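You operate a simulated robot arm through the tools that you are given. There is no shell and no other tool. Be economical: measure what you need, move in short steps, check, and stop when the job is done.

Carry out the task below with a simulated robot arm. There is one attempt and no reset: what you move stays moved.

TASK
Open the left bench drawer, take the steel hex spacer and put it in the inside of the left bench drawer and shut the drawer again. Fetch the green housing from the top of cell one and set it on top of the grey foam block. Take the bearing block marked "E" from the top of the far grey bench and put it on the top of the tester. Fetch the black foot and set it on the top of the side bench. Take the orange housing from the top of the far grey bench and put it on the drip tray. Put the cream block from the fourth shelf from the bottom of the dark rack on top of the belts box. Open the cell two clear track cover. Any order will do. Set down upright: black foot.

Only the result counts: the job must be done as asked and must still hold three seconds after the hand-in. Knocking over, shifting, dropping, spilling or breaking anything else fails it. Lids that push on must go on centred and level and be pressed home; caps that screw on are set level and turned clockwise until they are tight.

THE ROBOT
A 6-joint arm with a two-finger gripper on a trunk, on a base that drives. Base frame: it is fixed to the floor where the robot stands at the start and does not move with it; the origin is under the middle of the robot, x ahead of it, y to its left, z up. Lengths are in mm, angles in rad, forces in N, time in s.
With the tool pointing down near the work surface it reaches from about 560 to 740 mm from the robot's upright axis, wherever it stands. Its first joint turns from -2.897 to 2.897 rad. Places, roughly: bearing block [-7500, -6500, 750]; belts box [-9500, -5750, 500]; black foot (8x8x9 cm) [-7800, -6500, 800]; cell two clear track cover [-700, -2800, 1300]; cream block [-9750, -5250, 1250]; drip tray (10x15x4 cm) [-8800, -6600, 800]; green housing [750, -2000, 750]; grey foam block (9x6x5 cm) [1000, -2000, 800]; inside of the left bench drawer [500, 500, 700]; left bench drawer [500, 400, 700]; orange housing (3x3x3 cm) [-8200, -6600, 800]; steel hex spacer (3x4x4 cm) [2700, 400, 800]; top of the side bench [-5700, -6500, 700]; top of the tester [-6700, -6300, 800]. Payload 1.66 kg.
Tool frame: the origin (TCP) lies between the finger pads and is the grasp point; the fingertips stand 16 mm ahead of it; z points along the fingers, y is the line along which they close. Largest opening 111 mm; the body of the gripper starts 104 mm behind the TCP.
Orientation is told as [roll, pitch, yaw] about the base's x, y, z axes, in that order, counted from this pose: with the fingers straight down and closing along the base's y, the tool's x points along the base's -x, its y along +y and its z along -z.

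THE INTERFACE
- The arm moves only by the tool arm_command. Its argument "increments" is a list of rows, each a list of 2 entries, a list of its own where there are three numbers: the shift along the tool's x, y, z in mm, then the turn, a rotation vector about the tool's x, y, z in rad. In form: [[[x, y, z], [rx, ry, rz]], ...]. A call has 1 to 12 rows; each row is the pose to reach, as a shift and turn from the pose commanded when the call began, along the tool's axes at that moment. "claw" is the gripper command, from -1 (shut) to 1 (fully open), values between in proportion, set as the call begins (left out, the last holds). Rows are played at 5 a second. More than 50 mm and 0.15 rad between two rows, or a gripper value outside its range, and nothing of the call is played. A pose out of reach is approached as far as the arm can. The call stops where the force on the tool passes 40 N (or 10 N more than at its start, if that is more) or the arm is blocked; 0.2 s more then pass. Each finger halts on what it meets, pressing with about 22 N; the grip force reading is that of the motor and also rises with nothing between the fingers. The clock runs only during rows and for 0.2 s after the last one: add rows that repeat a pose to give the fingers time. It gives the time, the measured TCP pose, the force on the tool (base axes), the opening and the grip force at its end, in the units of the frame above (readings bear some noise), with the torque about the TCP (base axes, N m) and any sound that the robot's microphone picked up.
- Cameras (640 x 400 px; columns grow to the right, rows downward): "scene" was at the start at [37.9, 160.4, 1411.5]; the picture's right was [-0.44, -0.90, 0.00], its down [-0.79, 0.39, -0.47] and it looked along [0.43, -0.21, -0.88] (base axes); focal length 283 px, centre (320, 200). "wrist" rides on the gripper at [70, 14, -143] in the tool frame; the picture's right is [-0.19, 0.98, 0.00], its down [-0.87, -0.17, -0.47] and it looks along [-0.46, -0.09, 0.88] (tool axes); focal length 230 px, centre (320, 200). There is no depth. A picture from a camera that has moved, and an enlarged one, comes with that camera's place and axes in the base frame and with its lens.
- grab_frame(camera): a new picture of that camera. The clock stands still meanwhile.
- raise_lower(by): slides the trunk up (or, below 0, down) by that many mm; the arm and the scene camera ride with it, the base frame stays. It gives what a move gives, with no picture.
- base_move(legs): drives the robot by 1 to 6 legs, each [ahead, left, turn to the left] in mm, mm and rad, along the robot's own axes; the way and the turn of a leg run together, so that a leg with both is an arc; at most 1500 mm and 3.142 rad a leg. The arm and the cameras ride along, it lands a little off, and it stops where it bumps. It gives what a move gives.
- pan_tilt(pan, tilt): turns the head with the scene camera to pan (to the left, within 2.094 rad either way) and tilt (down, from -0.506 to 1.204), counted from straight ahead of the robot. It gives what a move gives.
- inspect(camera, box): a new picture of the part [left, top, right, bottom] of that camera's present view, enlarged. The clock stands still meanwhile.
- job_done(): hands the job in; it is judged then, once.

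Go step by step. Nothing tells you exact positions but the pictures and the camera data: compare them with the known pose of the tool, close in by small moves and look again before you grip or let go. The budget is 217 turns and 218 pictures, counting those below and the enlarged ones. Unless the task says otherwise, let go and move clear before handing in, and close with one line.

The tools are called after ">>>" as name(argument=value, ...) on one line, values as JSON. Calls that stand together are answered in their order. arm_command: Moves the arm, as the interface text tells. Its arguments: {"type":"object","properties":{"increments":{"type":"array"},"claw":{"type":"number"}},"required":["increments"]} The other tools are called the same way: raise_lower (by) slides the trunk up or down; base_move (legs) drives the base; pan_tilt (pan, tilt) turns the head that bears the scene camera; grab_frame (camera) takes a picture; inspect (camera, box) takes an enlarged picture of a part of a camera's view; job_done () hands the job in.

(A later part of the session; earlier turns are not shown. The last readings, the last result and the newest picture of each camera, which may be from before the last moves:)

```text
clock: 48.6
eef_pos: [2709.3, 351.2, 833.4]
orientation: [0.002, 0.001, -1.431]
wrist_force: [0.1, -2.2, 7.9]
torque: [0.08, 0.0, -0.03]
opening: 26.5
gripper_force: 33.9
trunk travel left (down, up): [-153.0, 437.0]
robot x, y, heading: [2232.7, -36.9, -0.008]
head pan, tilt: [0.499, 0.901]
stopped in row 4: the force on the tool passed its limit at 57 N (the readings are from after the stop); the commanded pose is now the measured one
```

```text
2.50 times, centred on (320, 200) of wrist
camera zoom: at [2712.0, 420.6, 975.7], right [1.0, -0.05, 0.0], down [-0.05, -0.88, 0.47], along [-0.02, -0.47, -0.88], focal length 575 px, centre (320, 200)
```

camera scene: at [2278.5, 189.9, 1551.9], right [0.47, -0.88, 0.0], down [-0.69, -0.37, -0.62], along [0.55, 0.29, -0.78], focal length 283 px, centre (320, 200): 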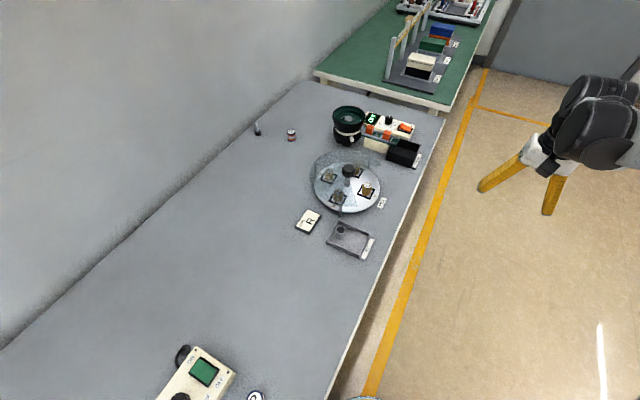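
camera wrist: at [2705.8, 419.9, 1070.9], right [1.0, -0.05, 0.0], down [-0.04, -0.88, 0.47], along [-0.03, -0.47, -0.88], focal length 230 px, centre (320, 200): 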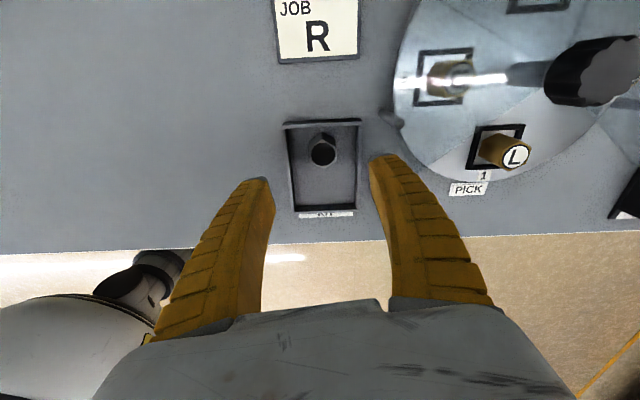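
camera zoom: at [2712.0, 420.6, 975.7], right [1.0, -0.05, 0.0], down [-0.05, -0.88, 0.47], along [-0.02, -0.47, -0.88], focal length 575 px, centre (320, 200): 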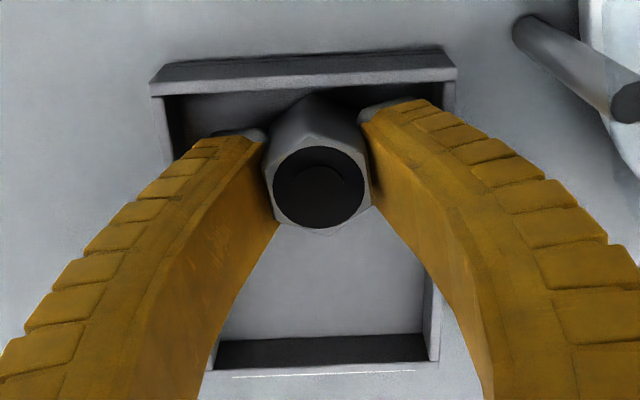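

Fingers already contact the spacer; closing fully and lifting.

>>> arm_command(increments=[[[0, 0, -2], [0, 0, 0]], [[0, 0, -2], [0, 0, 0]], [[0, 0, -2], [0, 0, 0]], [[0, 0, -20], [0, 0, 0]], [[0, 0, -50], [0, 0, 0]], [[0, 0, -80], [0, 0, 0]], [[0, 0, -80], [0, 0, 0]]], claw=-1)

>>> grab_frame(camera="wrist")

```text
clock: 50.2
eef_pos: [2708.2, 353.6, 912.2]
orientation: [0.002, -0.001, -1.431]
wrist_force: [-0.3, 0.0, -1.8]
torque: [-0.04, 0.03, -0.03]
opening: 24.2
gripper_force: 22.1
trunk travel left (down, up): [-153.0, 437.0]
robot x, y, heading: [2229.5, -35.7, -0.007]
head pan, tilt: [0.499, 0.901]
```

```text
178 pictures are left
camera wrist: at [2711.7, 422.3, 1055.6], right [1.0, -0.05, 0.0], down [-0.05, -0.88, 0.47], along [-0.02, -0.47, -0.88], focal length 230 px, centre (320, 200)
```

wrist: 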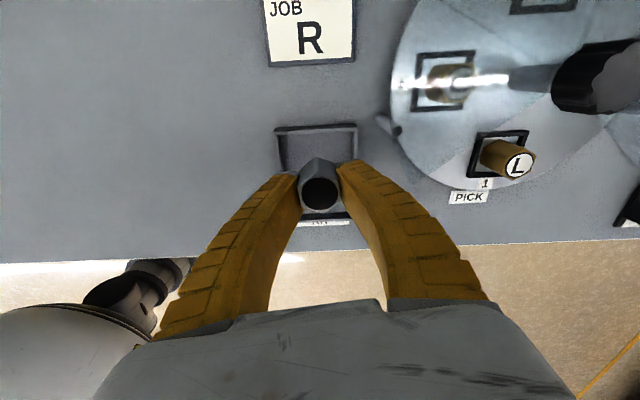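

Spacer held. Lifting, tucking in front of the robot, then driving back to the drawer.

>>> arm_command(increments=[[[0, 0, -45], [0, 0, 0]], [[0, 0, -90], [0, 0, 0]], [[-40, 20, -90], [0, 0, 0]], [[-80, 40, -90], [0, 0, 0]], [[-120, 60, -90], [0, 0, 0]], [[-160, 80, -90], [0, 0, 0]], [[-200, 100, -90], [0, 0, 0]], [[-240, 110, -90], [0, 0, 0]], [[-280, 115, -90], [0, 0, 0]], [[-320, 120, -90], [0, 0, 0]]])

>>> base_move(legs=[[0, -300, 0], [-1300, 0, 0], [-1080, 0, 0]])

>>> pan_tilt(pan=0.3, tilt=0.9)

>>> grab_frame(camera="scene")

```text
clock: 52.4
eef_pos: [2871.8, 51.8, 1000.5]
orientation: [0.002, 0.002, -1.431]
wrist_force: [0.1, -0.5, -1.4]
torque: [0.02, -0.02, 0.0]
opening: 23.5
gripper_force: 22.2
trunk travel left (down, up): [-153.0, 437.0]
robot x, y, heading: [2230.6, -35.0, -0.006]
head pan, tilt: [0.499, 0.901]
```

```text
clock: 65.9
eef_pos: [461.5, -208.9, 1000.4]
orientation: [0.002, 0.0, -1.451]
wrist_force: [-0.3, -0.4, -1.9]
torque: [0.02, -0.01, 0.0]
opening: 23.1
gripper_force: 22.2
trunk travel left (down, up): [-153.0, 437.0]
robot x, y, heading: [-183.0, -282.6, -0.032]
head pan, tilt: [0.499, 0.901]
```

```text
clock: 66.6
eef_pos: [460.7, -207.5, 1000.1]
orientation: [0.003, 0.0, -1.451]
wrist_force: [0.8, 0.7, -1.9]
torque: [0.01, 0.01, 0.01]
opening: 23.0
gripper_force: 22.2
trunk travel left (down, up): [-153.0, 437.0]
robot x, y, heading: [-181.8, -285.9, -0.029]
head pan, tilt: [0.3, 0.901]
```

```text
177 pictures are left
camera scene: at [-122.9, -72.0, 1551.9], right [0.27, -0.96, 0.0], down [-0.76, -0.21, -0.62], along [0.6, 0.17, -0.78], focal length 283 px, centre (320, 200)
```

scene: 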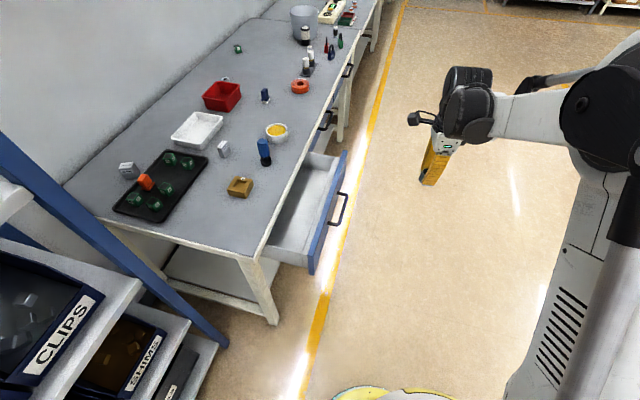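

Moving the base nearer, then placing the spacer over the open part of the drawer around [475, 120].

>>> base_move(legs=[[30, 130, 0.03]])

>>> raise_lower(by=-150)

```text
clock: 67.9
eef_pos: [489.0, -60.1, 1000.7]
orientation: [0.003, 0.0, -1.42]
wrist_force: [-0.3, 0.4, 0.1]
torque: [-0.06, 0.0, 0.01]
opening: 23.1
gripper_force: 22.0
trunk travel left (down, up): [-153.0, 437.0]
robot x, y, heading: [-148.3, -150.4, -0.001]
head pan, tilt: [0.3, 0.901]
```

```text
clock: 69.7
eef_pos: [489.8, -60.1, 850.9]
orientation: [0.001, 0.001, -1.419]
wrist_force: [0.0, -0.4, -1.4]
torque: [-0.01, 0.01, 0.0]
opening: 22.8
gripper_force: 22.1
trunk travel left (down, up): [-3.0, 587.0]
robot x, y, heading: [-153.1, -154.6, 0.004]
head pan, tilt: [0.3, 0.901]
```

>>> arm_command(increments=[[[45, 3, 0], [0, 0, 0]], [[90, 6, 0], [0, 0, 0]], [[135, 9, 0], [0, 0, 0]], [[180, 12, 0], [0, 0, 0]], [[180, 12, 0], [0, 0, 0]]])

>>> grab_frame(camera="wrist")

>>> grab_frame(camera="scene")

```text
clock: 70.9
eef_pos: [474.8, 118.3, 851.5]
orientation: [0.003, 0.0, -1.421]
wrist_force: [-0.2, -0.1, -1.1]
torque: [-0.02, 0.0, 0.03]
opening: 22.8
gripper_force: 22.3
trunk travel left (down, up): [-3.0, 587.0]
robot x, y, heading: [-146.8, -156.4, 0.003]
head pan, tilt: [0.3, 0.901]
```

```text
176 pictures are left
camera wrist: at [477.7, 187.5, 994.4], right [1.0, -0.04, 0.0], down [-0.04, -0.88, 0.47], along [-0.02, -0.47, -0.88], focal length 230 px, centre (320, 200)
```

wrist: 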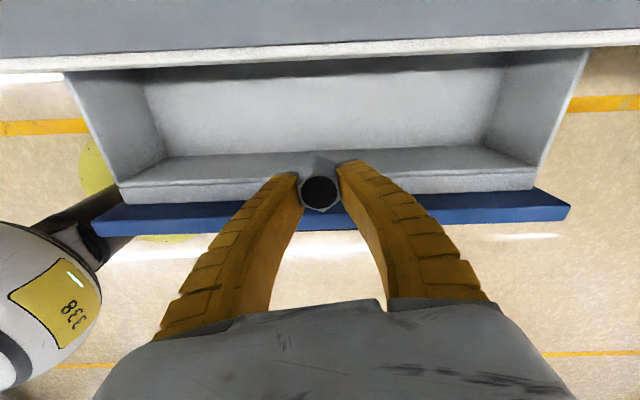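

```text
175 pictures are left
camera scene: at [-98.0, 57.4, 1401.8], right [0.3, -0.95, 0.0], down [-0.75, -0.23, -0.62], along [0.59, 0.18, -0.78], focal length 283 px, centre (320, 200)
```

scene: 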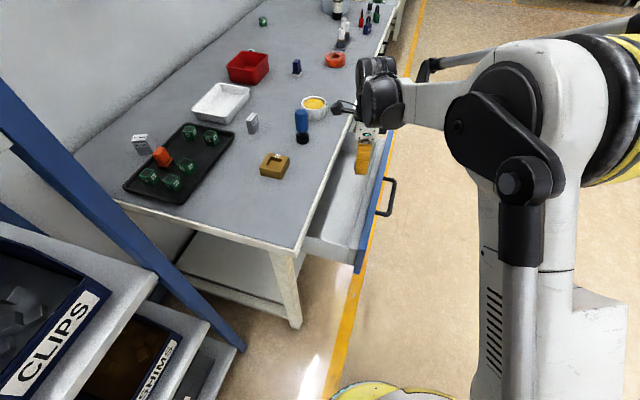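

Drawer interior spans y≈95–210, floor ≈690. Shift to y≈148 and descend.

>>> arm_command(increments=[[[30, 4, 0], [0, 0, 0]], [[30, 4, 40], [0, 0, 0]], [[30, 4, 80], [0, 0, 0]], [[30, 4, 110], [0, 0, 0]], [[30, 4, 110], [0, 0, 0]]])

>>> grab_frame(camera="wrist")

>>> inspect(camera="scene", box=[280, 80, 440, 240])

```text
clock: 72.1
eef_pos: [474.1, 149.7, 739.4]
orientation: [0.002, 0.0, -1.419]
wrist_force: [-0.3, -0.7, -1.5]
torque: [-0.04, 0.04, 0.01]
opening: 22.7
gripper_force: 22.0
trunk travel left (down, up): [-3.0, 587.0]
robot x, y, heading: [-147.4, -154.2, 0.001]
head pan, tilt: [0.3, 0.901]
```

```text
174 pictures are left
camera wrist: at [476.4, 218.3, 882.9], right [1.0, -0.04, 0.0], down [-0.04, -0.88, 0.47], along [-0.02, -0.47, -0.88], focal length 230 px, centre (320, 200)
```

wrist: 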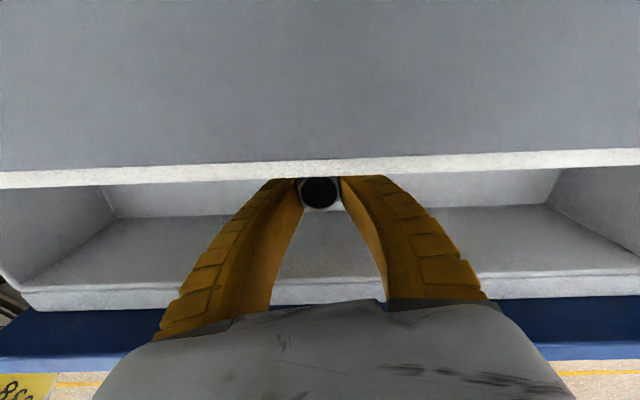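

```text
2.50 times, centred on (360, 160) of scene
camera zoom: at [-97.9, 57.2, 1401.9], right [0.3, -0.95, 0.0], down [-0.75, -0.23, -0.62], along [0.59, 0.18, -0.78], focal length 708 px, centre (220, 300)
```

zoom: 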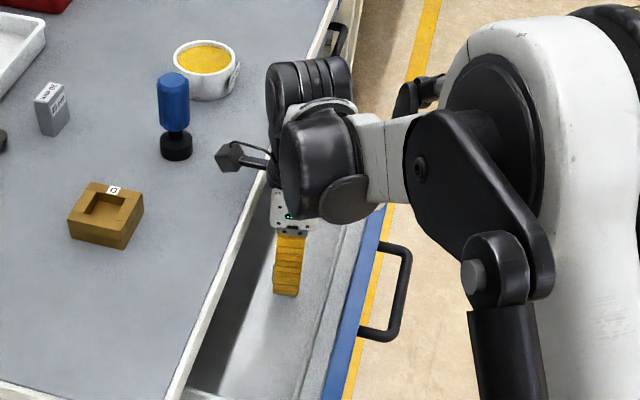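

>>> arm_command(increments=[[[0, 0, 4], [0, 0, 0]], [[0, 0, 8], [0, 0, 0]], [[0, 0, 12], [0, 0, 0]], [[0, 0, 12], [0, 0, 0]]])

>>> arm_command(increments=[[[0, 0, 2], [0, 0, 0]], [[0, 0, 4], [0, 0, 0]], [[0, 0, 6], [0, 0, 0]], [[0, 0, 6], [0, 0, 0]]])

```text
clock: 73.1
eef_pos: [474.7, 148.4, 728.4]
orientation: [0.003, 0.0, -1.419]
wrist_force: [-0.1, 0.0, -1.5]
torque: [0.02, 0.01, -0.02]
opening: 22.9
gripper_force: 21.9
trunk travel left (down, up): [-3.0, 587.0]
robot x, y, heading: [-147.1, -151.6, 0.0]
head pan, tilt: [0.3, 0.901]
```

```text
clock: 74.1
eef_pos: [474.0, 149.9, 723.1]
orientation: [0.002, -0.001, -1.419]
wrist_force: [-0.4, 0.4, -2.8]
torque: [-0.02, 0.01, -0.02]
opening: 22.8
gripper_force: 22.4
trunk travel left (down, up): [-3.0, 587.0]
robot x, y, heading: [-148.6, -153.6, 0.002]
head pan, tilt: [0.3, 0.901]
```

>>> arm_command(increments=[[[0, 0, 3], [0, 0, 0]], [[0, 0, 6], [0, 0, 0]], [[0, 0, 9], [0, 0, 0]], [[0, 0, 9], [0, 0, 0]]])

>>> grab_frame(camera="wrist")

```text
clock: 75.1
eef_pos: [474.4, 149.0, 715.1]
orientation: [0.001, 0.001, -1.418]
wrist_force: [0.1, 0.5, -1.0]
torque: [0.01, -0.01, 0.02]
opening: 23.0
gripper_force: 22.3
trunk travel left (down, up): [-3.0, 587.0]
robot x, y, heading: [-151.2, -151.2, -0.002]
head pan, tilt: [0.3, 0.901]
```

```text
172 pictures are left
camera wrist: at [476.4, 218.9, 857.0], right [1.0, -0.04, 0.0], down [-0.04, -0.88, 0.47], along [-0.02, -0.47, -0.88], focal length 230 px, centre (320, 200)
```

wrist: 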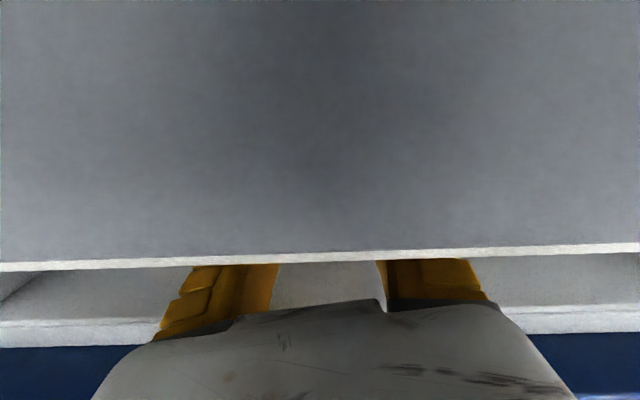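

>>> arm_command(increments=[[[-6, 0, 0], [0, 0, 0]], [[-12, 0, 3], [0, 0, 0]], [[-12, 0, 6], [0, 0, 0]], [[-12, 0, 9], [0, 0, 0]], [[-12, 0, 9], [0, 0, 0]]])

```text
clock: 76.3
eef_pos: [475.1, 136.6, 706.4]
orientation: [0.004, 0.002, -1.419]
wrist_force: [5.3, 0.1, 12.8]
torque: [0.2, -0.04, -0.01]
opening: 27.2
gripper_force: 21.3
trunk travel left (down, up): [-3.0, 587.0]
robot x, y, heading: [-147.3, -151.2, 0.002]
head pan, tilt: [0.3, 0.901]
```

Contact with the floor. Releasing and rising.

>>> arm_command(increments=[[[0, 0, -2], [0, 0, 0]], [[0, 0, -2], [0, 0, 0]], [[0, 0, -2], [0, 0, 0]], [[0, 0, -30], [0, 0, 0]], [[0, 0, -75], [0, 0, 0]], [[0, 0, -120], [0, 0, 0]], [[0, 0, -150], [0, 0, 0]]], claw=0.3)

>>> grab_frame(camera="wrist")

```text
clock: 77.9
eef_pos: [476.0, 135.2, 854.5]
orientation: [0.001, 0.0, -1.421]
wrist_force: [0.4, 0.5, -0.5]
torque: [-0.03, -0.01, 0.0]
opening: 73.9
gripper_force: 1.4
trunk travel left (down, up): [-3.0, 587.0]
robot x, y, heading: [-148.3, -155.9, -0.0]
head pan, tilt: [0.3, 0.901]
```

```text
171 pictures are left
camera wrist: at [477.7, 204.8, 997.8], right [1.0, -0.04, 0.0], down [-0.04, -0.88, 0.47], along [-0.02, -0.47, -0.88], focal length 230 px, centre (320, 200)
```

wrist: 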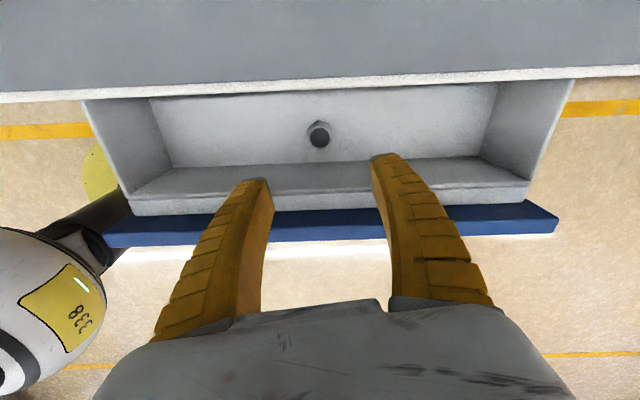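

Spacer stands in the drawer. Now retreat, turn the tool toward +y again and push the drawer shut.

>>> base_move(legs=[[0, -300, 0]])

>>> arm_command(increments=[[[0, 0, 0], [0, 0, -0.142]], [[0, 0, 0], [0, 0, -0.284]], [[0, 0, 0], [0, 0, -0.426]], [[0, 0, 0], [0, 0, -0.568]], [[0, 0, 0], [0, 0, -0.71]], [[0, 0, 0], [0, 0, -0.852]], [[0, 0, 0], [0, 0, -0.994]], [[0, 0, 0], [0, 0, -1.136]], [[0, 0, 0], [0, 0, -1.278]], [[0, 0, 0], [0, 0, -1.42]], [[-30, 0, 0], [0, 0, -1.42]], [[-60, 0, 0], [0, 0, -1.42]]], claw=-0.28)

>>> arm_command(increments=[[[0, 0, 0], [-0.14, 0, 0]], [[0, 0, 0], [-0.28, 0, 0]], [[0, 0, 0], [-0.42, 0, 0]], [[0, 0, 0], [-0.56, 0, 0]], [[0, 0, 0], [-0.7, 0, 0]], [[0, 0, 0], [-0.84, 0, 0]], [[0, 0, 0], [-0.98, 0, 0]], [[0, 0, 0], [-1.12, 0, 0]], [[0, 0, 0], [-1.26, 0, 0]], [[0, 0, 0], [-1.4, 0, 0]], [[0, 0, 0], [-1.54, 0, 0]], [[0, 0, 0], [-1.57, 0, 0]]])

```text
clock: 79.9
eef_pos: [476.7, -167.0, 854.7]
orientation: [0.001, -0.001, -1.423]
wrist_force: [-1.1, 0.0, 0.4]
torque: [0.03, 0.01, -0.01]
opening: 73.9
gripper_force: 0.8
trunk travel left (down, up): [-3.0, 587.0]
robot x, y, heading: [-149.3, -451.9, -0.003]
head pan, tilt: [0.3, 0.901]
```

```text
clock: 82.5
eef_pos: [485.3, -226.1, 852.7]
orientation: [0.001, -0.003, -0.003]
wrist_force: [0.7, -0.3, 0.1]
torque: [0.0, 0.01, 0.0]
opening: 42.2
gripper_force: 1.3
trunk travel left (down, up): [-3.0, 587.0]
robot x, y, heading: [-148.1, -454.8, -0.003]
head pan, tilt: [0.3, 0.901]
```

```text
clock: 85.1
eef_pos: [484.9, -223.9, 853.8]
orientation: [1.574, -0.001, -0.001]
wrist_force: [0.3, -0.2, 0.8]
torque: [0.0, 0.01, 0.01]
opening: 42.3
gripper_force: 1.8
trunk travel left (down, up): [-3.0, 587.0]
robot x, y, heading: [-149.6, -456.1, 0.001]
head pan, tilt: [0.3, 0.901]
```

>>> arm_command(increments=[[[4, -40, 0], [0, 0, 0]], [[8, -80, 0], [0, 0, 0]], [[10, -117, 0], [0, 0, 0]], [[10, -117, 0], [0, 0, 0]]])

>>> base_move(legs=[[0, 170, 0]])

>>> grab_frame(camera="wrist")

>>> grab_frame(camera="scene")

```text
clock: 86.1
eef_pos: [475.5, -224.7, 735.5]
orientation: [1.571, -0.002, -0.002]
wrist_force: [0.1, -0.3, -0.7]
torque: [0.01, -0.02, -0.04]
opening: 42.5
gripper_force: 1.7
trunk travel left (down, up): [-3.0, 587.0]
robot x, y, heading: [-150.8, -454.1, -0.002]
head pan, tilt: [0.3, 0.901]
```

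```text
clock: 87.6
eef_pos: [475.1, -57.0, 736.7]
orientation: [1.574, -0.002, -0.001]
wrist_force: [0.1, 0.2, -0.2]
torque: [0.03, 0.01, 0.04]
opening: 42.3
gripper_force: 1.4
trunk travel left (down, up): [-3.0, 587.0]
robot x, y, heading: [-150.5, -285.2, 0.001]
head pan, tilt: [0.3, 0.901]
```

```text
170 pictures are left
camera wrist: at [404.8, -200.7, 750.3], right [0.19, 0.0, 0.98], down [0.86, -0.47, -0.17], along [0.47, 0.88, -0.09], focal length 230 px, centre (320, 200)
```

wrist: 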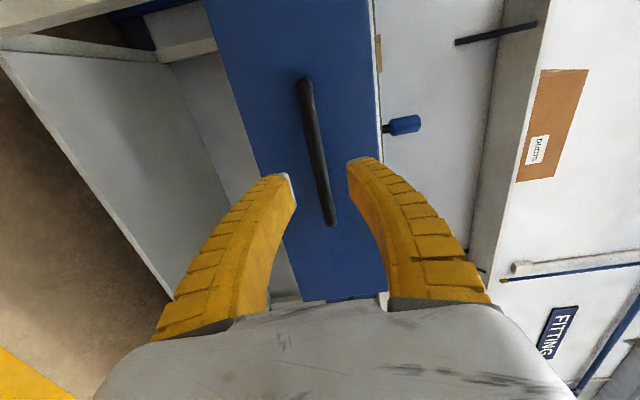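

```text
169 pictures are left
camera scene: at [-97.3, -74.3, 1401.9], right [0.3, -0.96, 0.0], down [-0.75, -0.23, -0.62], along [0.59, 0.18, -0.78], focal length 283 px, centre (320, 200)
```

scene: 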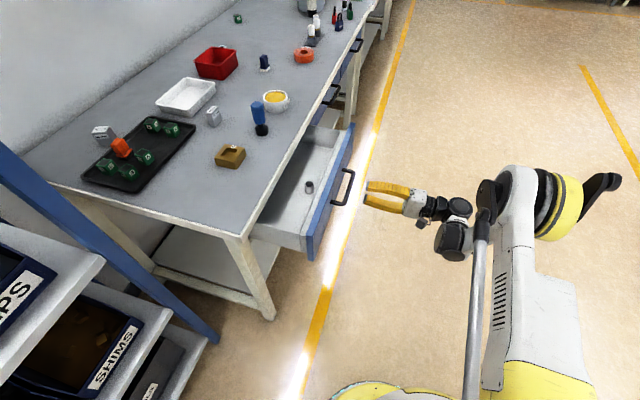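

Aligned with the handle between the fingers. Push with the base.

>>> base_move(legs=[[0, 150, 0], [0, 85, 0]])

>>> grab_frame(camera="scene")

```text
clock: 89.7
eef_pos: [475.2, 182.5, 735.9]
orientation: [1.571, -0.001, 0.001]
wrist_force: [-0.3, -1.5, -0.4]
torque: [-0.02, -0.01, 0.0]
opening: 42.4
gripper_force: 1.9
trunk travel left (down, up): [-3.0, 587.0]
robot x, y, heading: [-148.0, -46.1, 0.004]
head pan, tilt: [0.3, 0.901]
```

```text
168 pictures are left
camera scene: at [-98.4, 163.0, 1401.9], right [0.3, -0.95, 0.0], down [-0.75, -0.23, -0.62], along [0.59, 0.19, -0.78], focal length 283 px, centre (320, 200)
```

scene: 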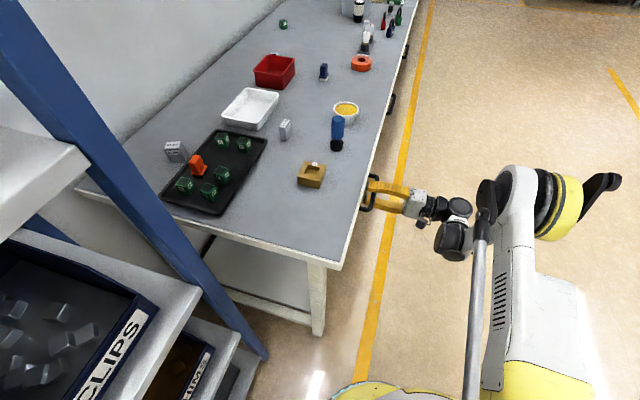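

>>> arm_command(increments=[[[0, 0, 4], [0, 0, 0]], [[0, 0, 8], [0, 0, 0]], [[0, 0, 12], [0, 0, 0]], [[0, 0, 16], [0, 0, 0]], [[0, 0, 20], [0, 0, 0]], [[0, 0, 24], [0, 0, 0]], [[0, 0, 28], [0, 0, 0]]])

>>> arm_command(increments=[[[0, 0, -20], [0, 0, 0]], [[0, 0, -60], [0, 0, 0]], [[0, 0, -100], [0, 0, 0]], [[0, 0, -140], [0, 0, 0]]])

>>> grab_frame(camera="wrist")

>>> inspect(camera="scene", box=[300, 60, 430, 220])

```text
clock: 91.3
eef_pos: [474.4, 210.0, 736.1]
orientation: [1.57, -0.003, 0.001]
wrist_force: [-0.3, 0.1, 0.4]
torque: [0.0, -0.01, 0.0]
opening: 35.7
gripper_force: 3.6
trunk travel left (down, up): [-3.0, 587.0]
robot x, y, heading: [-148.8, -48.4, 0.004]
head pan, tilt: [0.3, 0.901]
```

```text
clock: 92.3
eef_pos: [474.1, 69.1, 737.4]
orientation: [1.572, -0.004, 0.002]
wrist_force: [-0.8, 0.3, 0.8]
torque: [-0.01, -0.03, -0.03]
opening: 42.4
gripper_force: 1.3
trunk travel left (down, up): [-3.0, 587.0]
robot x, y, heading: [-147.2, -48.0, 0.002]
head pan, tilt: [0.3, 0.901]
```

```text
167 pictures are left
camera wrist: at [404.1, -75.2, 751.2], right [0.19, 0.0, 0.98], down [0.87, -0.47, -0.17], along [0.46, 0.88, -0.09], focal length 230 px, centre (320, 200)
```

wrist: 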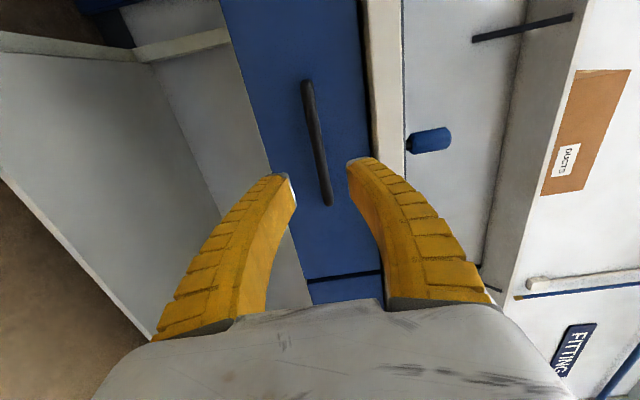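

```text
2.50 times, centred on (365, 140) of scene
camera zoom: at [-98.4, 163.4, 1401.9], right [0.3, -0.95, 0.0], down [-0.75, -0.23, -0.62], along [0.59, 0.19, -0.78], focal length 708 px, centre (208, 350)
```

zoom: 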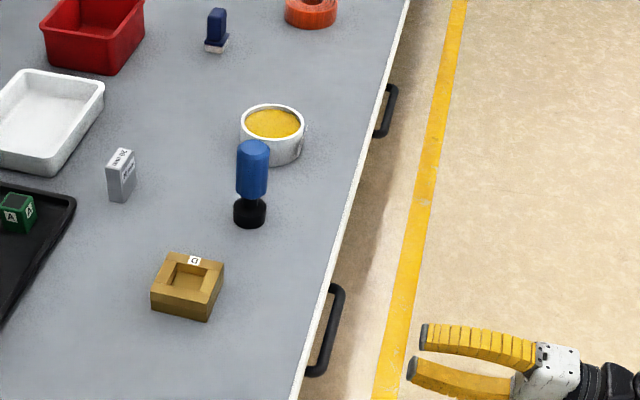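

Drawer is shut. Next, cell one: retreat, restore the tool to pointing down, turn to face −y and look.

>>> base_move(legs=[[0, -450, 0]])

>>> arm_command(increments=[[[0, 40, 0], [0.14, 0, 0]], [[0, 80, 0], [0.28, 0, 0]], [[0, 120, 0], [0.42, 0, 0]], [[0, 150, 0], [0.56, 0, 0]], [[0, 150, 0], [0.7, 0, 0]], [[0, 150, 0], [0.84, 0, 0]], [[0, 150, 0], [0.98, 0, 0]], [[0, 150, 0], [1.12, 0, 0]], [[0, 150, 0], [1.26, 0, 0]], [[0, 150, 0], [1.4, 0, 0]], [[0, 150, 0], [1.54, 0, 0]], [[0, 150, 0], [1.57, 0, 0]]], claw=1)

>>> raise_lower(by=250)

>>> base_move(legs=[[0, -150, 0], [0, 0, -1.57]])

>>> pan_tilt(pan=0.45, tilt=0.5)

>>> grab_frame(camera="scene")

```text
clock: 95.0
eef_pos: [477.2, -379.2, 737.8]
orientation: [1.571, 0.0, 0.009]
wrist_force: [0.0, 0.2, -0.3]
torque: [0.04, 0.0, -0.01]
opening: 42.6
gripper_force: 2.0
trunk travel left (down, up): [-3.0, 587.0]
robot x, y, heading: [-146.4, -502.1, 0.017]
head pan, tilt: [0.3, 0.901]
```

```text
clock: 97.6
eef_pos: [475.8, -378.1, 887.8]
orientation: [-0.004, -0.003, 0.009]
wrist_force: [-0.1, 0.4, 0.2]
torque: [0.01, 0.0, -0.03]
opening: 110.8
gripper_force: 0.0
trunk travel left (down, up): [-3.0, 587.0]
robot x, y, heading: [-146.0, -503.2, 0.008]
head pan, tilt: [0.3, 0.901]
```

```text
clock: 100.2
eef_pos: [476.6, -379.7, 1137.8]
orientation: [-0.001, -0.002, 0.01]
wrist_force: [0.1, 0.6, 0.2]
torque: [0.0, 0.01, 0.0]
opening: 110.8
gripper_force: 0.0
trunk travel left (down, up): [-253.0, 337.0]
robot x, y, heading: [-146.2, -502.0, 0.006]
head pan, tilt: [0.3, 0.901]
```

```text
clock: 105.4
eef_pos: [-34.3, -1275.1, 1136.7]
orientation: [0.001, -0.002, -1.58]
wrist_force: [0.2, -0.3, 0.8]
torque: [0.0, 0.0, 0.0]
opening: 111.1
gripper_force: 0.0
trunk travel left (down, up): [-253.0, 337.0]
robot x, y, heading: [-141.9, -649.4, -1.574]
head pan, tilt: [0.3, 0.901]
```

```text
clock: 106.3
eef_pos: [-33.3, -1275.2, 1137.6]
orientation: [0.0, -0.003, -1.58]
wrist_force: [0.2, 0.3, -0.1]
torque: [0.0, -0.02, 0.0]
opening: 110.8
gripper_force: 0.0
trunk travel left (down, up): [-253.0, 337.0]
robot x, y, heading: [-143.2, -650.0, -1.578]
head pan, tilt: [0.45, 0.499]
```

```text
165 pictures are left
camera scene: at [84.3, -716.1, 1685.7], right [-0.9, -0.43, 0.0], down [-0.21, 0.43, -0.88], along [0.38, -0.79, -0.48], focal length 283 px, centre (320, 200)
```

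scene: 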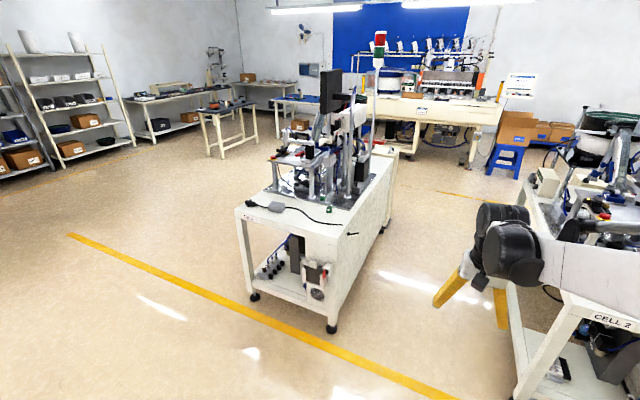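

>>> inspect(camera="scene", box=[230, 140, 400, 250])

```text
3.64 times, centred on (315, 195) of scene
camera zoom: at [84.3, -716.1, 1685.7], right [-0.9, -0.43, 0.0], down [-0.21, 0.43, -0.88], along [0.38, -0.79, -0.48], focal length 1030 px, centre (338, 218)
```

zoom: 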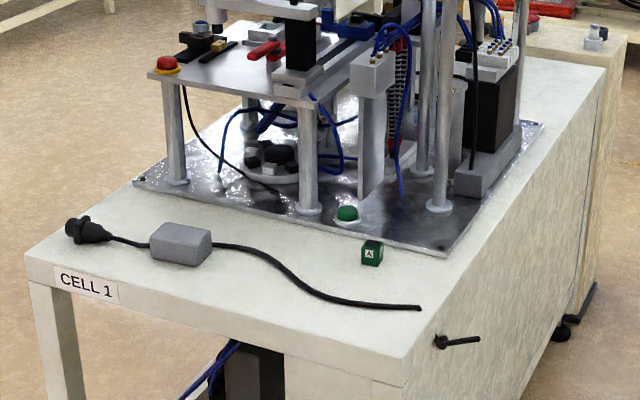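

Green housing (A) ≈[690,−2113], foam block ≈[985,−1970] on cell one. Driving to face them.

>>> base_move(legs=[[0, 970, 0], [600, 0, 0]])

>>> pan_tilt(pan=0.0, tilt=0.8)

>>> grab_frame(camera="scene")

```text
clock: 114.3
eef_pos: [923.1, -1889.0, 1137.4]
orientation: [0.002, -0.001, -1.579]
wrist_force: [-0.3, 0.0, 0.2]
torque: [0.0, -0.03, -0.02]
opening: 110.8
gripper_force: 0.0
trunk travel left (down, up): [-253.0, 337.0]
robot x, y, heading: [810.9, -1260.8, -1.578]
head pan, tilt: [0.45, 0.499]
```

```text
clock: 115.2
eef_pos: [922.6, -1888.1, 1137.1]
orientation: [0.001, -0.001, -1.579]
wrist_force: [0.0, -0.4, -0.6]
torque: [-0.03, -0.01, 0.0]
opening: 110.8
gripper_force: 0.0
trunk travel left (down, up): [-253.0, 337.0]
robot x, y, heading: [812.8, -1264.2, -1.579]
head pan, tilt: [0.0, 0.799]
```

```text
163 pictures are left
camera scene: at [1000.3, -1326.8, 1659.8], right [-1.0, 0.0, 0.0], down [0.0, 0.72, -0.7], along [0.0, -0.7, -0.72], focal length 283 px, centre (320, 200)
```

scene: 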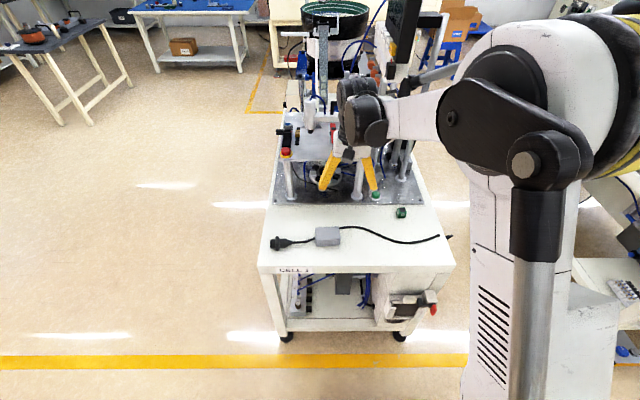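

>>> inspect(camera="scene", box=[260, 170, 460, 280])

>>> grab_frame(camera="wrist")

```text
3.20 times, centred on (360, 225) of scene
camera zoom: at [1000.3, -1326.8, 1659.8], right [-1.0, 0.0, 0.0], down [0.0, 0.72, -0.7], along [0.0, -0.7, -0.72], focal length 907 px, centre (192, 120)
```

zoom: 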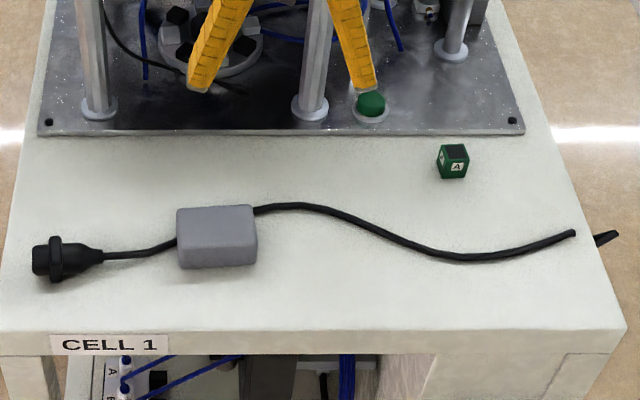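

```text
161 pictures are left
camera wrist: at [936.1, -1819.5, 1280.7], right [0.98, -0.2, 0.0], down [-0.17, -0.86, 0.47], along [-0.09, -0.46, -0.88], focal length 230 px, centre (320, 200)
```

wrist: 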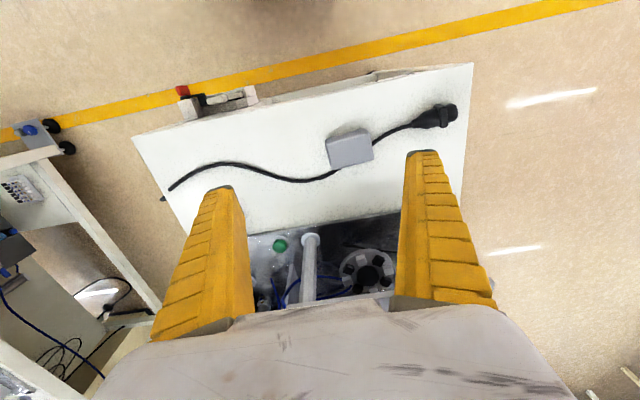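

Move the arm sideways to x≈690 first, then advance and view with the wrist camera.

>>> arm_command(increments=[[[0, -46, 0], [0, 0, 0]], [[0, -92, 0], [0, 0, 0]], [[0, -138, 0], [0, 0, 0]], [[0, -184, 0], [0, 0, 0]], [[0, -233, 0], [0, 0, 0]], [[0, -233, 0], [0, 0, 0]]], claw=0.3)

>>> base_move(legs=[[150, 0, 0]])

>>> grab_frame(camera="wrist")

>>> grab_frame(camera="scene")

```text
clock: 116.6
eef_pos: [687.7, -1884.4, 1136.1]
orientation: [-0.001, -0.002, -1.577]
wrist_force: [-0.9, -0.4, -1.2]
torque: [0.0, -0.01, 0.0]
opening: 74.0
gripper_force: 1.2
trunk travel left (down, up): [-253.0, 337.0]
robot x, y, heading: [812.7, -1264.7, -1.577]
head pan, tilt: [0.0, 0.799]
```

```text
clock: 118.0
eef_pos: [688.3, -2036.3, 1135.1]
orientation: [-0.002, -0.002, -1.578]
wrist_force: [0.5, -0.3, -0.7]
torque: [0.03, 0.02, 0.03]
opening: 73.9
gripper_force: 1.0
trunk travel left (down, up): [-253.0, 337.0]
robot x, y, heading: [810.0, -1417.8, -1.578]
head pan, tilt: [0.0, 0.799]
```

```text
160 pictures are left
camera wrist: at [701.0, -1968.2, 1278.9], right [0.98, -0.2, 0.0], down [-0.17, -0.86, 0.47], along [-0.09, -0.46, -0.88], focal length 230 px, centre (320, 200)
```

wrist: 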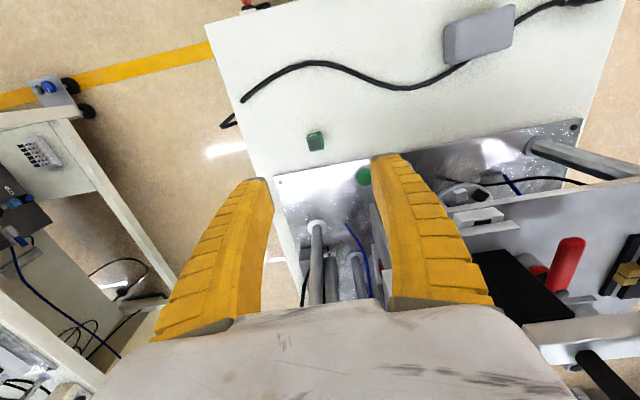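

```text
159 pictures are left
camera scene: at [999.4, -1479.5, 1659.7], right [-1.0, 0.0, 0.0], down [0.0, 0.72, -0.7], along [0.0, -0.7, -0.72], focal length 283 px, centre (320, 200)
```

scene: 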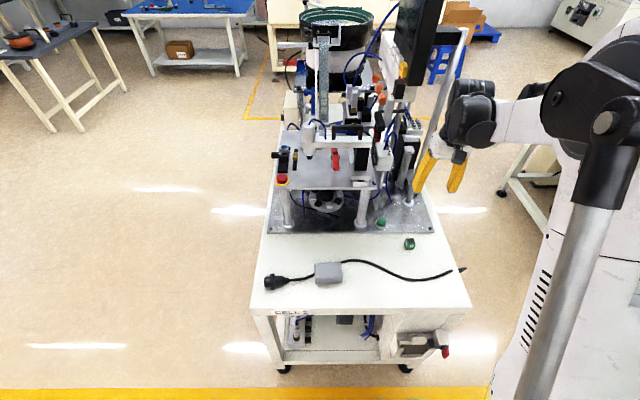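

Triangulated green housing at about [674, −2076], top ≈825. Move above and descend partway.

>>> arm_command(increments=[[[-20, -7, 0], [0, 0, 0]], [[-40, -14, 0], [0, 0, 0]], [[-40, -14, 45], [0, 0, 0]], [[-40, -14, 90], [0, 0, 0]], [[-40, -14, 135], [0, 0, 0]], [[-40, -14, 180], [0, 0, 0]], [[-40, -14, 220], [0, 0, 0]], [[-40, -14, 220], [0, 0, 0]]])

>>> grab_frame(camera="wrist")

>>> inspect(camera="scene", box=[340, 150, 500, 280])

```text
clock: 119.8
eef_pos: [676.6, -2075.8, 914.4]
orientation: [0.001, -0.001, -1.577]
wrist_force: [0.4, 1.0, 0.9]
torque: [0.0, -0.01, 0.02]
opening: 73.5
gripper_force: 1.5
trunk travel left (down, up): [-253.0, 337.0]
robot x, y, heading: [809.6, -1414.5, -1.574]
head pan, tilt: [0.0, 0.799]
```

```text
158 pictures are left
camera wrist: at [689.2, -2007.6, 1058.2], right [0.98, -0.2, 0.0], down [-0.17, -0.86, 0.47], along [-0.09, -0.46, -0.88], focal length 230 px, centre (320, 200)
```

wrist: 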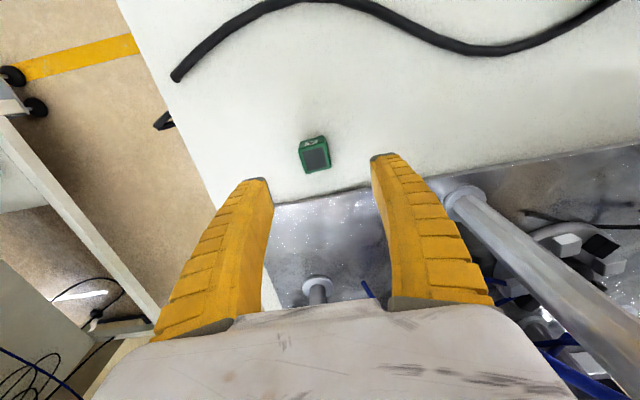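

```text
3.08 times, centred on (420, 215) of scene
camera zoom: at [999.5, -1477.8, 1659.9], right [-1.0, 0.0, 0.0], down [0.0, 0.72, -0.7], along [0.0, -0.7, -0.72], focal length 872 px, centre (12, 154)
```

zoom: 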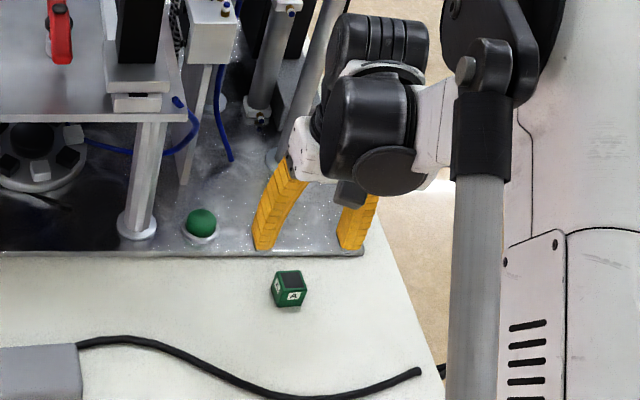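

>>> inspect(camera="wrist", box=[270, 110, 370, 190])

```text
5.00 times, centred on (320, 150) of wrist
camera zoom: at [689.2, -2007.6, 1058.2], right [0.98, -0.2, 0.0], down [-0.17, -0.86, 0.47], along [-0.09, -0.46, -0.88], focal length 1150 px, centre (320, 450)
```

zoom: 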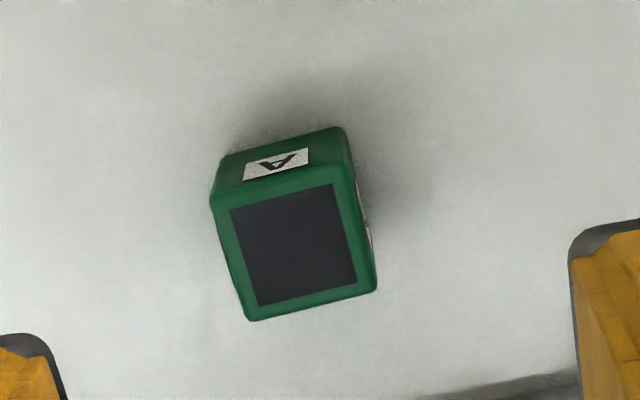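

>>> arm_command(increments=[[[-3.7, -5.6, 0], [0, 0, -0.1]], [[-3.7, -5.6, 40], [0, 0, -0.1]], [[-3.7, -5.6, 75], [0, 0, -0.1]], [[-3.7, -5.6, 75], [0, 0, -0.1]]])

>>> inspect(camera="wrist", box=[220, 110, 420, 250])

```text
clock: 120.8
eef_pos: [668.0, -2080.1, 839.7]
orientation: [0.0, -0.002, -1.476]
wrist_force: [-0.1, 0.6, 1.4]
torque: [0.02, 0.01, -0.02]
opening: 73.5
gripper_force: 0.9
trunk travel left (down, up): [-253.0, 337.0]
robot x, y, heading: [810.9, -1419.0, -1.578]
head pan, tilt: [0.0, 0.799]
```

```text
2.86 times, centred on (320, 180) of wrist
camera zoom: at [674.6, -2011.2, 983.6], right [1.0, -0.1, 0.0], down [-0.09, -0.88, 0.47], along [-0.05, -0.47, -0.88], focal length 657 px, centre (320, 257)
```

zoom: 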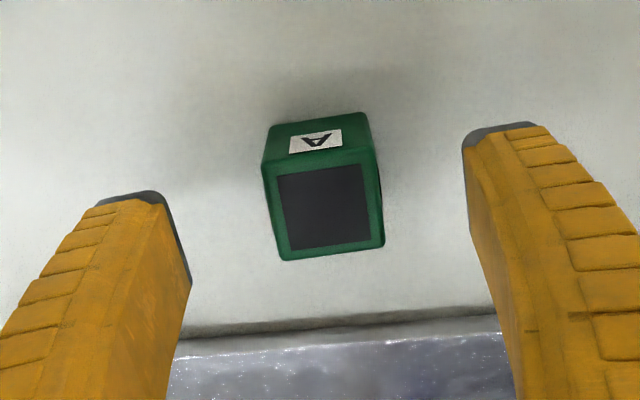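

Well aligned. Down and grip.

>>> arm_command(increments=[[[0, 1, 10], [0, 0, 0]], [[0, 1, 20], [0, 0, 0]], [[0, 1, 20], [0, 0, 0]]])

>>> arm_command(increments=[[[0, 0, 0], [0, 0, 0]], [[0, 0, 0], [0, 0, 0]], [[0, 0, 0], [0, 0, 0]], [[0, 0, -30], [0, 0, 0]], [[0, 0, -70], [0, 0, 0]], [[0, 0, -110], [0, 0, 0]], [[0, 0, -110], [0, 0, 0]]], claw=-1)

>>> grab_frame(camera="wrist")

```text
clock: 121.6
eef_pos: [669.1, -2082.4, 820.2]
orientation: [0.0, -0.002, -1.478]
wrist_force: [0.5, 0.1, 0.0]
torque: [0.0, 0.0, 0.0]
opening: 73.5
gripper_force: 1.4
trunk travel left (down, up): [-253.0, 337.0]
robot x, y, heading: [811.5, -1412.3, -1.571]
head pan, tilt: [0.0, 0.799]
```

```text
clock: 123.2
eef_pos: [669.5, -2079.5, 931.7]
orientation: [0.0, -0.002, -1.479]
wrist_force: [-0.2, 0.6, -0.9]
torque: [-0.02, -0.01, 0.01]
opening: 24.8
gripper_force: 22.4
trunk travel left (down, up): [-253.0, 337.0]
robot x, y, heading: [814.0, -1412.9, -1.578]
head pan, tilt: [0.0, 0.799]
```

```text
154 pictures are left
camera wrist: at [675.6, -2010.0, 1075.3], right [1.0, -0.1, 0.0], down [-0.09, -0.88, 0.47], along [-0.05, -0.47, -0.88], focal length 230 px, centre (320, 200)
```

wrist: 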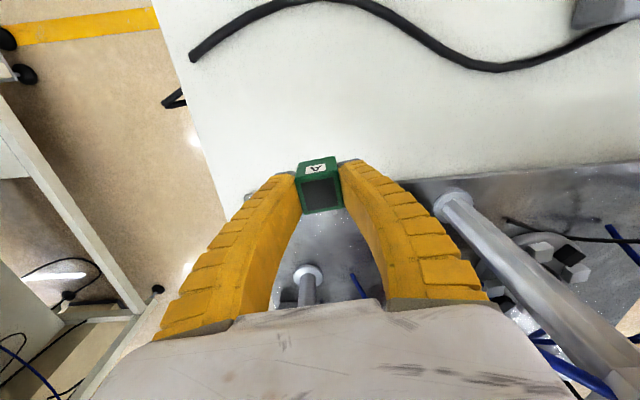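

Green housing held. Moving over the foam block.

>>> arm_command(increments=[[[40, 0, -20], [0, 0, 0]], [[76, 20, -20], [0, 0, 0]], [[76, 66, -20], [0, 0, 0]], [[76, 112, -20], [0, 0, 0]], [[76, 158, -20], [0, 0, 0]], [[76, 204, -20], [0, 0, 0]], [[76, 250, -20], [0, 0, 0]], [[76, 296, -20], [0, 0, 0]], [[76, 312, -20], [0, 0, 0]], [[76, 312, -20], [0, 0, 0]]])

>>> grab_frame(camera="wrist")

>>> inspect(camera="scene", box=[250, 190, 430, 310])

```text
clock: 125.4
eef_pos: [970.5, -1975.7, 952.8]
orientation: [-0.001, -0.002, -1.476]
wrist_force: [0.4, -0.7, -0.3]
torque: [-0.01, -0.03, -0.01]
opening: 24.9
gripper_force: 22.1
trunk travel left (down, up): [-253.0, 337.0]
robot x, y, heading: [810.5, -1415.3, -1.579]
head pan, tilt: [0.0, 0.799]
```

```text
153 pictures are left
camera wrist: at [977.1, -1906.5, 1095.3], right [1.0, -0.1, 0.0], down [-0.09, -0.88, 0.47], along [-0.05, -0.47, -0.88], focal length 230 px, centre (320, 200)
```

wrist: 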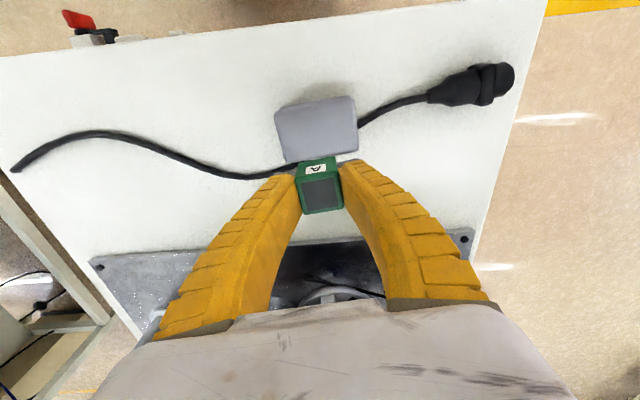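

```text
3.33 times, centred on (340, 250) of scene
camera zoom: at [999.4, -1478.1, 1659.8], right [-1.0, 0.0, 0.0], down [0.0, 0.72, -0.7], along [0.0, -0.7, -0.72], focal length 944 px, centre (253, 33)
```

zoom: 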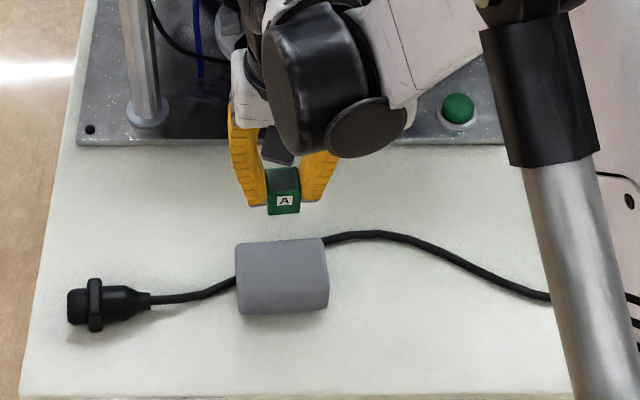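

>>> arm_command(increments=[[[24, 3, 0], [0, 0, 0]], [[24, 3, 35], [0, 0, 0]], [[24, 3, 60], [0, 0, 0]], [[24, 3, 60], [0, 0, 0]]])

>>> grab_frame(camera="wrist")

>>> inspect(camera="scene", box=[270, 220, 390, 300])

```text
clock: 126.4
eef_pos: [971.7, -1951.9, 890.7]
orientation: [-0.001, -0.003, -1.479]
wrist_force: [0.3, 0.1, -0.3]
torque: [-0.04, -0.02, -0.02]
opening: 25.0
gripper_force: 22.3
trunk travel left (down, up): [-253.0, 337.0]
robot x, y, heading: [808.5, -1411.7, -1.572]
head pan, tilt: [0.0, 0.799]
```

```text
151 pictures are left
camera wrist: at [978.5, -1882.1, 1034.1], right [1.0, -0.1, 0.0], down [-0.09, -0.88, 0.47], along [-0.05, -0.47, -0.88], focal length 230 px, centre (320, 200)
```

wrist: 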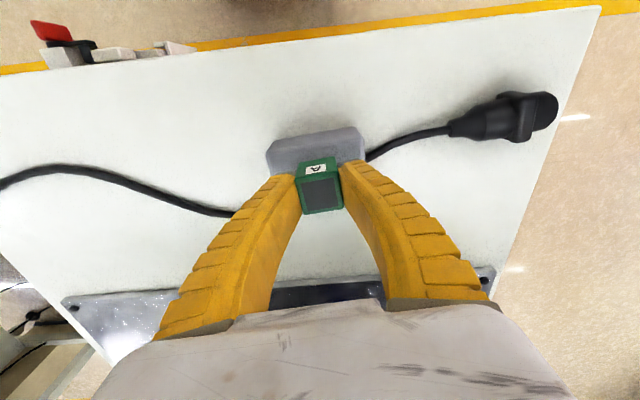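

```text
5.00 times, centred on (330, 260) of scene
camera zoom: at [999.4, -1477.9, 1659.8], right [-1.0, 0.0, 0.0], down [0.0, 0.72, -0.7], along [0.0, -0.7, -0.72], focal length 1417 px, centre (270, -100)
```

zoom: 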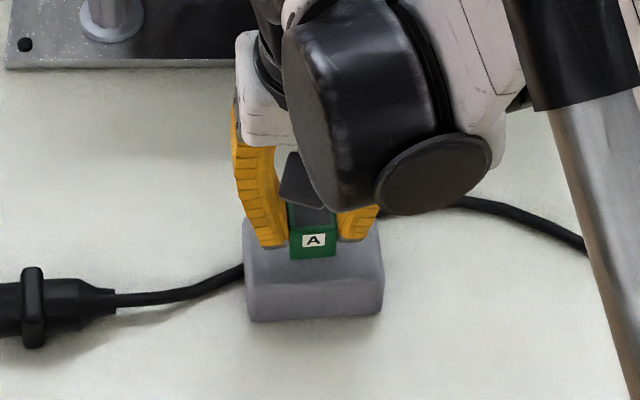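

>>> arm_command(increments=[[[-5, 0, 4], [0, 0, 0]], [[-5, 0, 8], [0, 0, 0]], [[-5, 0, 11], [0, 0, 0]], [[-5, 0, 14], [0, 0, 0]], [[-5, 0, 14], [0, 0, 0]]])

>>> inspect(camera="scene", box=[270, 220, 390, 300])

```text
clock: 127.6
eef_pos: [973.3, -1954.9, 877.2]
orientation: [0.0, 0.0, -1.478]
wrist_force: [-0.1, -0.7, 0.1]
torque: [-0.03, -0.01, 0.01]
opening: 24.9
gripper_force: 22.7
trunk travel left (down, up): [-253.0, 337.0]
robot x, y, heading: [810.8, -1415.5, -1.572]
head pan, tilt: [0.0, 0.799]
```

```text
5.00 times, centred on (330, 260) of scene
camera zoom: at [999.4, -1478.1, 1659.8], right [-1.0, 0.0, 0.0], down [0.0, 0.72, -0.7], along [0.0, -0.7, -0.72], focal length 1417 px, centre (270, -100)
```

zoom: 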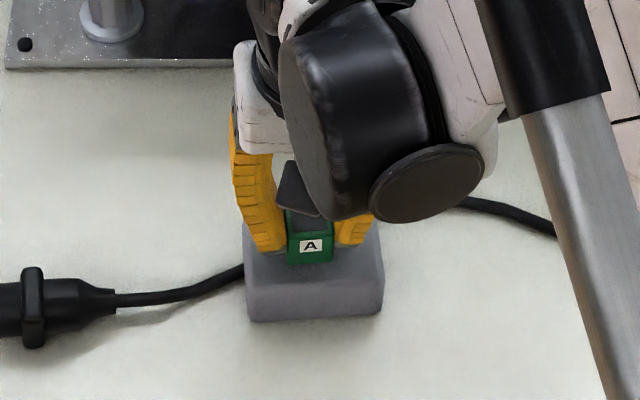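

>>> arm_command(increments=[[[0, 0, 2], [0, 0, 0]], [[0, 0, 4], [0, 0, 0]], [[0, 0, 6], [0, 0, 0]], [[0, 0, 6], [0, 0, 0]]])

```text
clock: 128.6
eef_pos: [971.9, -1955.5, 872.4]
orientation: [0.001, -0.002, -1.477]
wrist_force: [0.2, -0.6, -0.6]
torque: [0.02, 0.03, 0.01]
opening: 24.6
gripper_force: 22.1
trunk travel left (down, up): [-253.0, 337.0]
robot x, y, heading: [808.4, -1417.5, -1.576]
head pan, tilt: [0.0, 0.799]
```

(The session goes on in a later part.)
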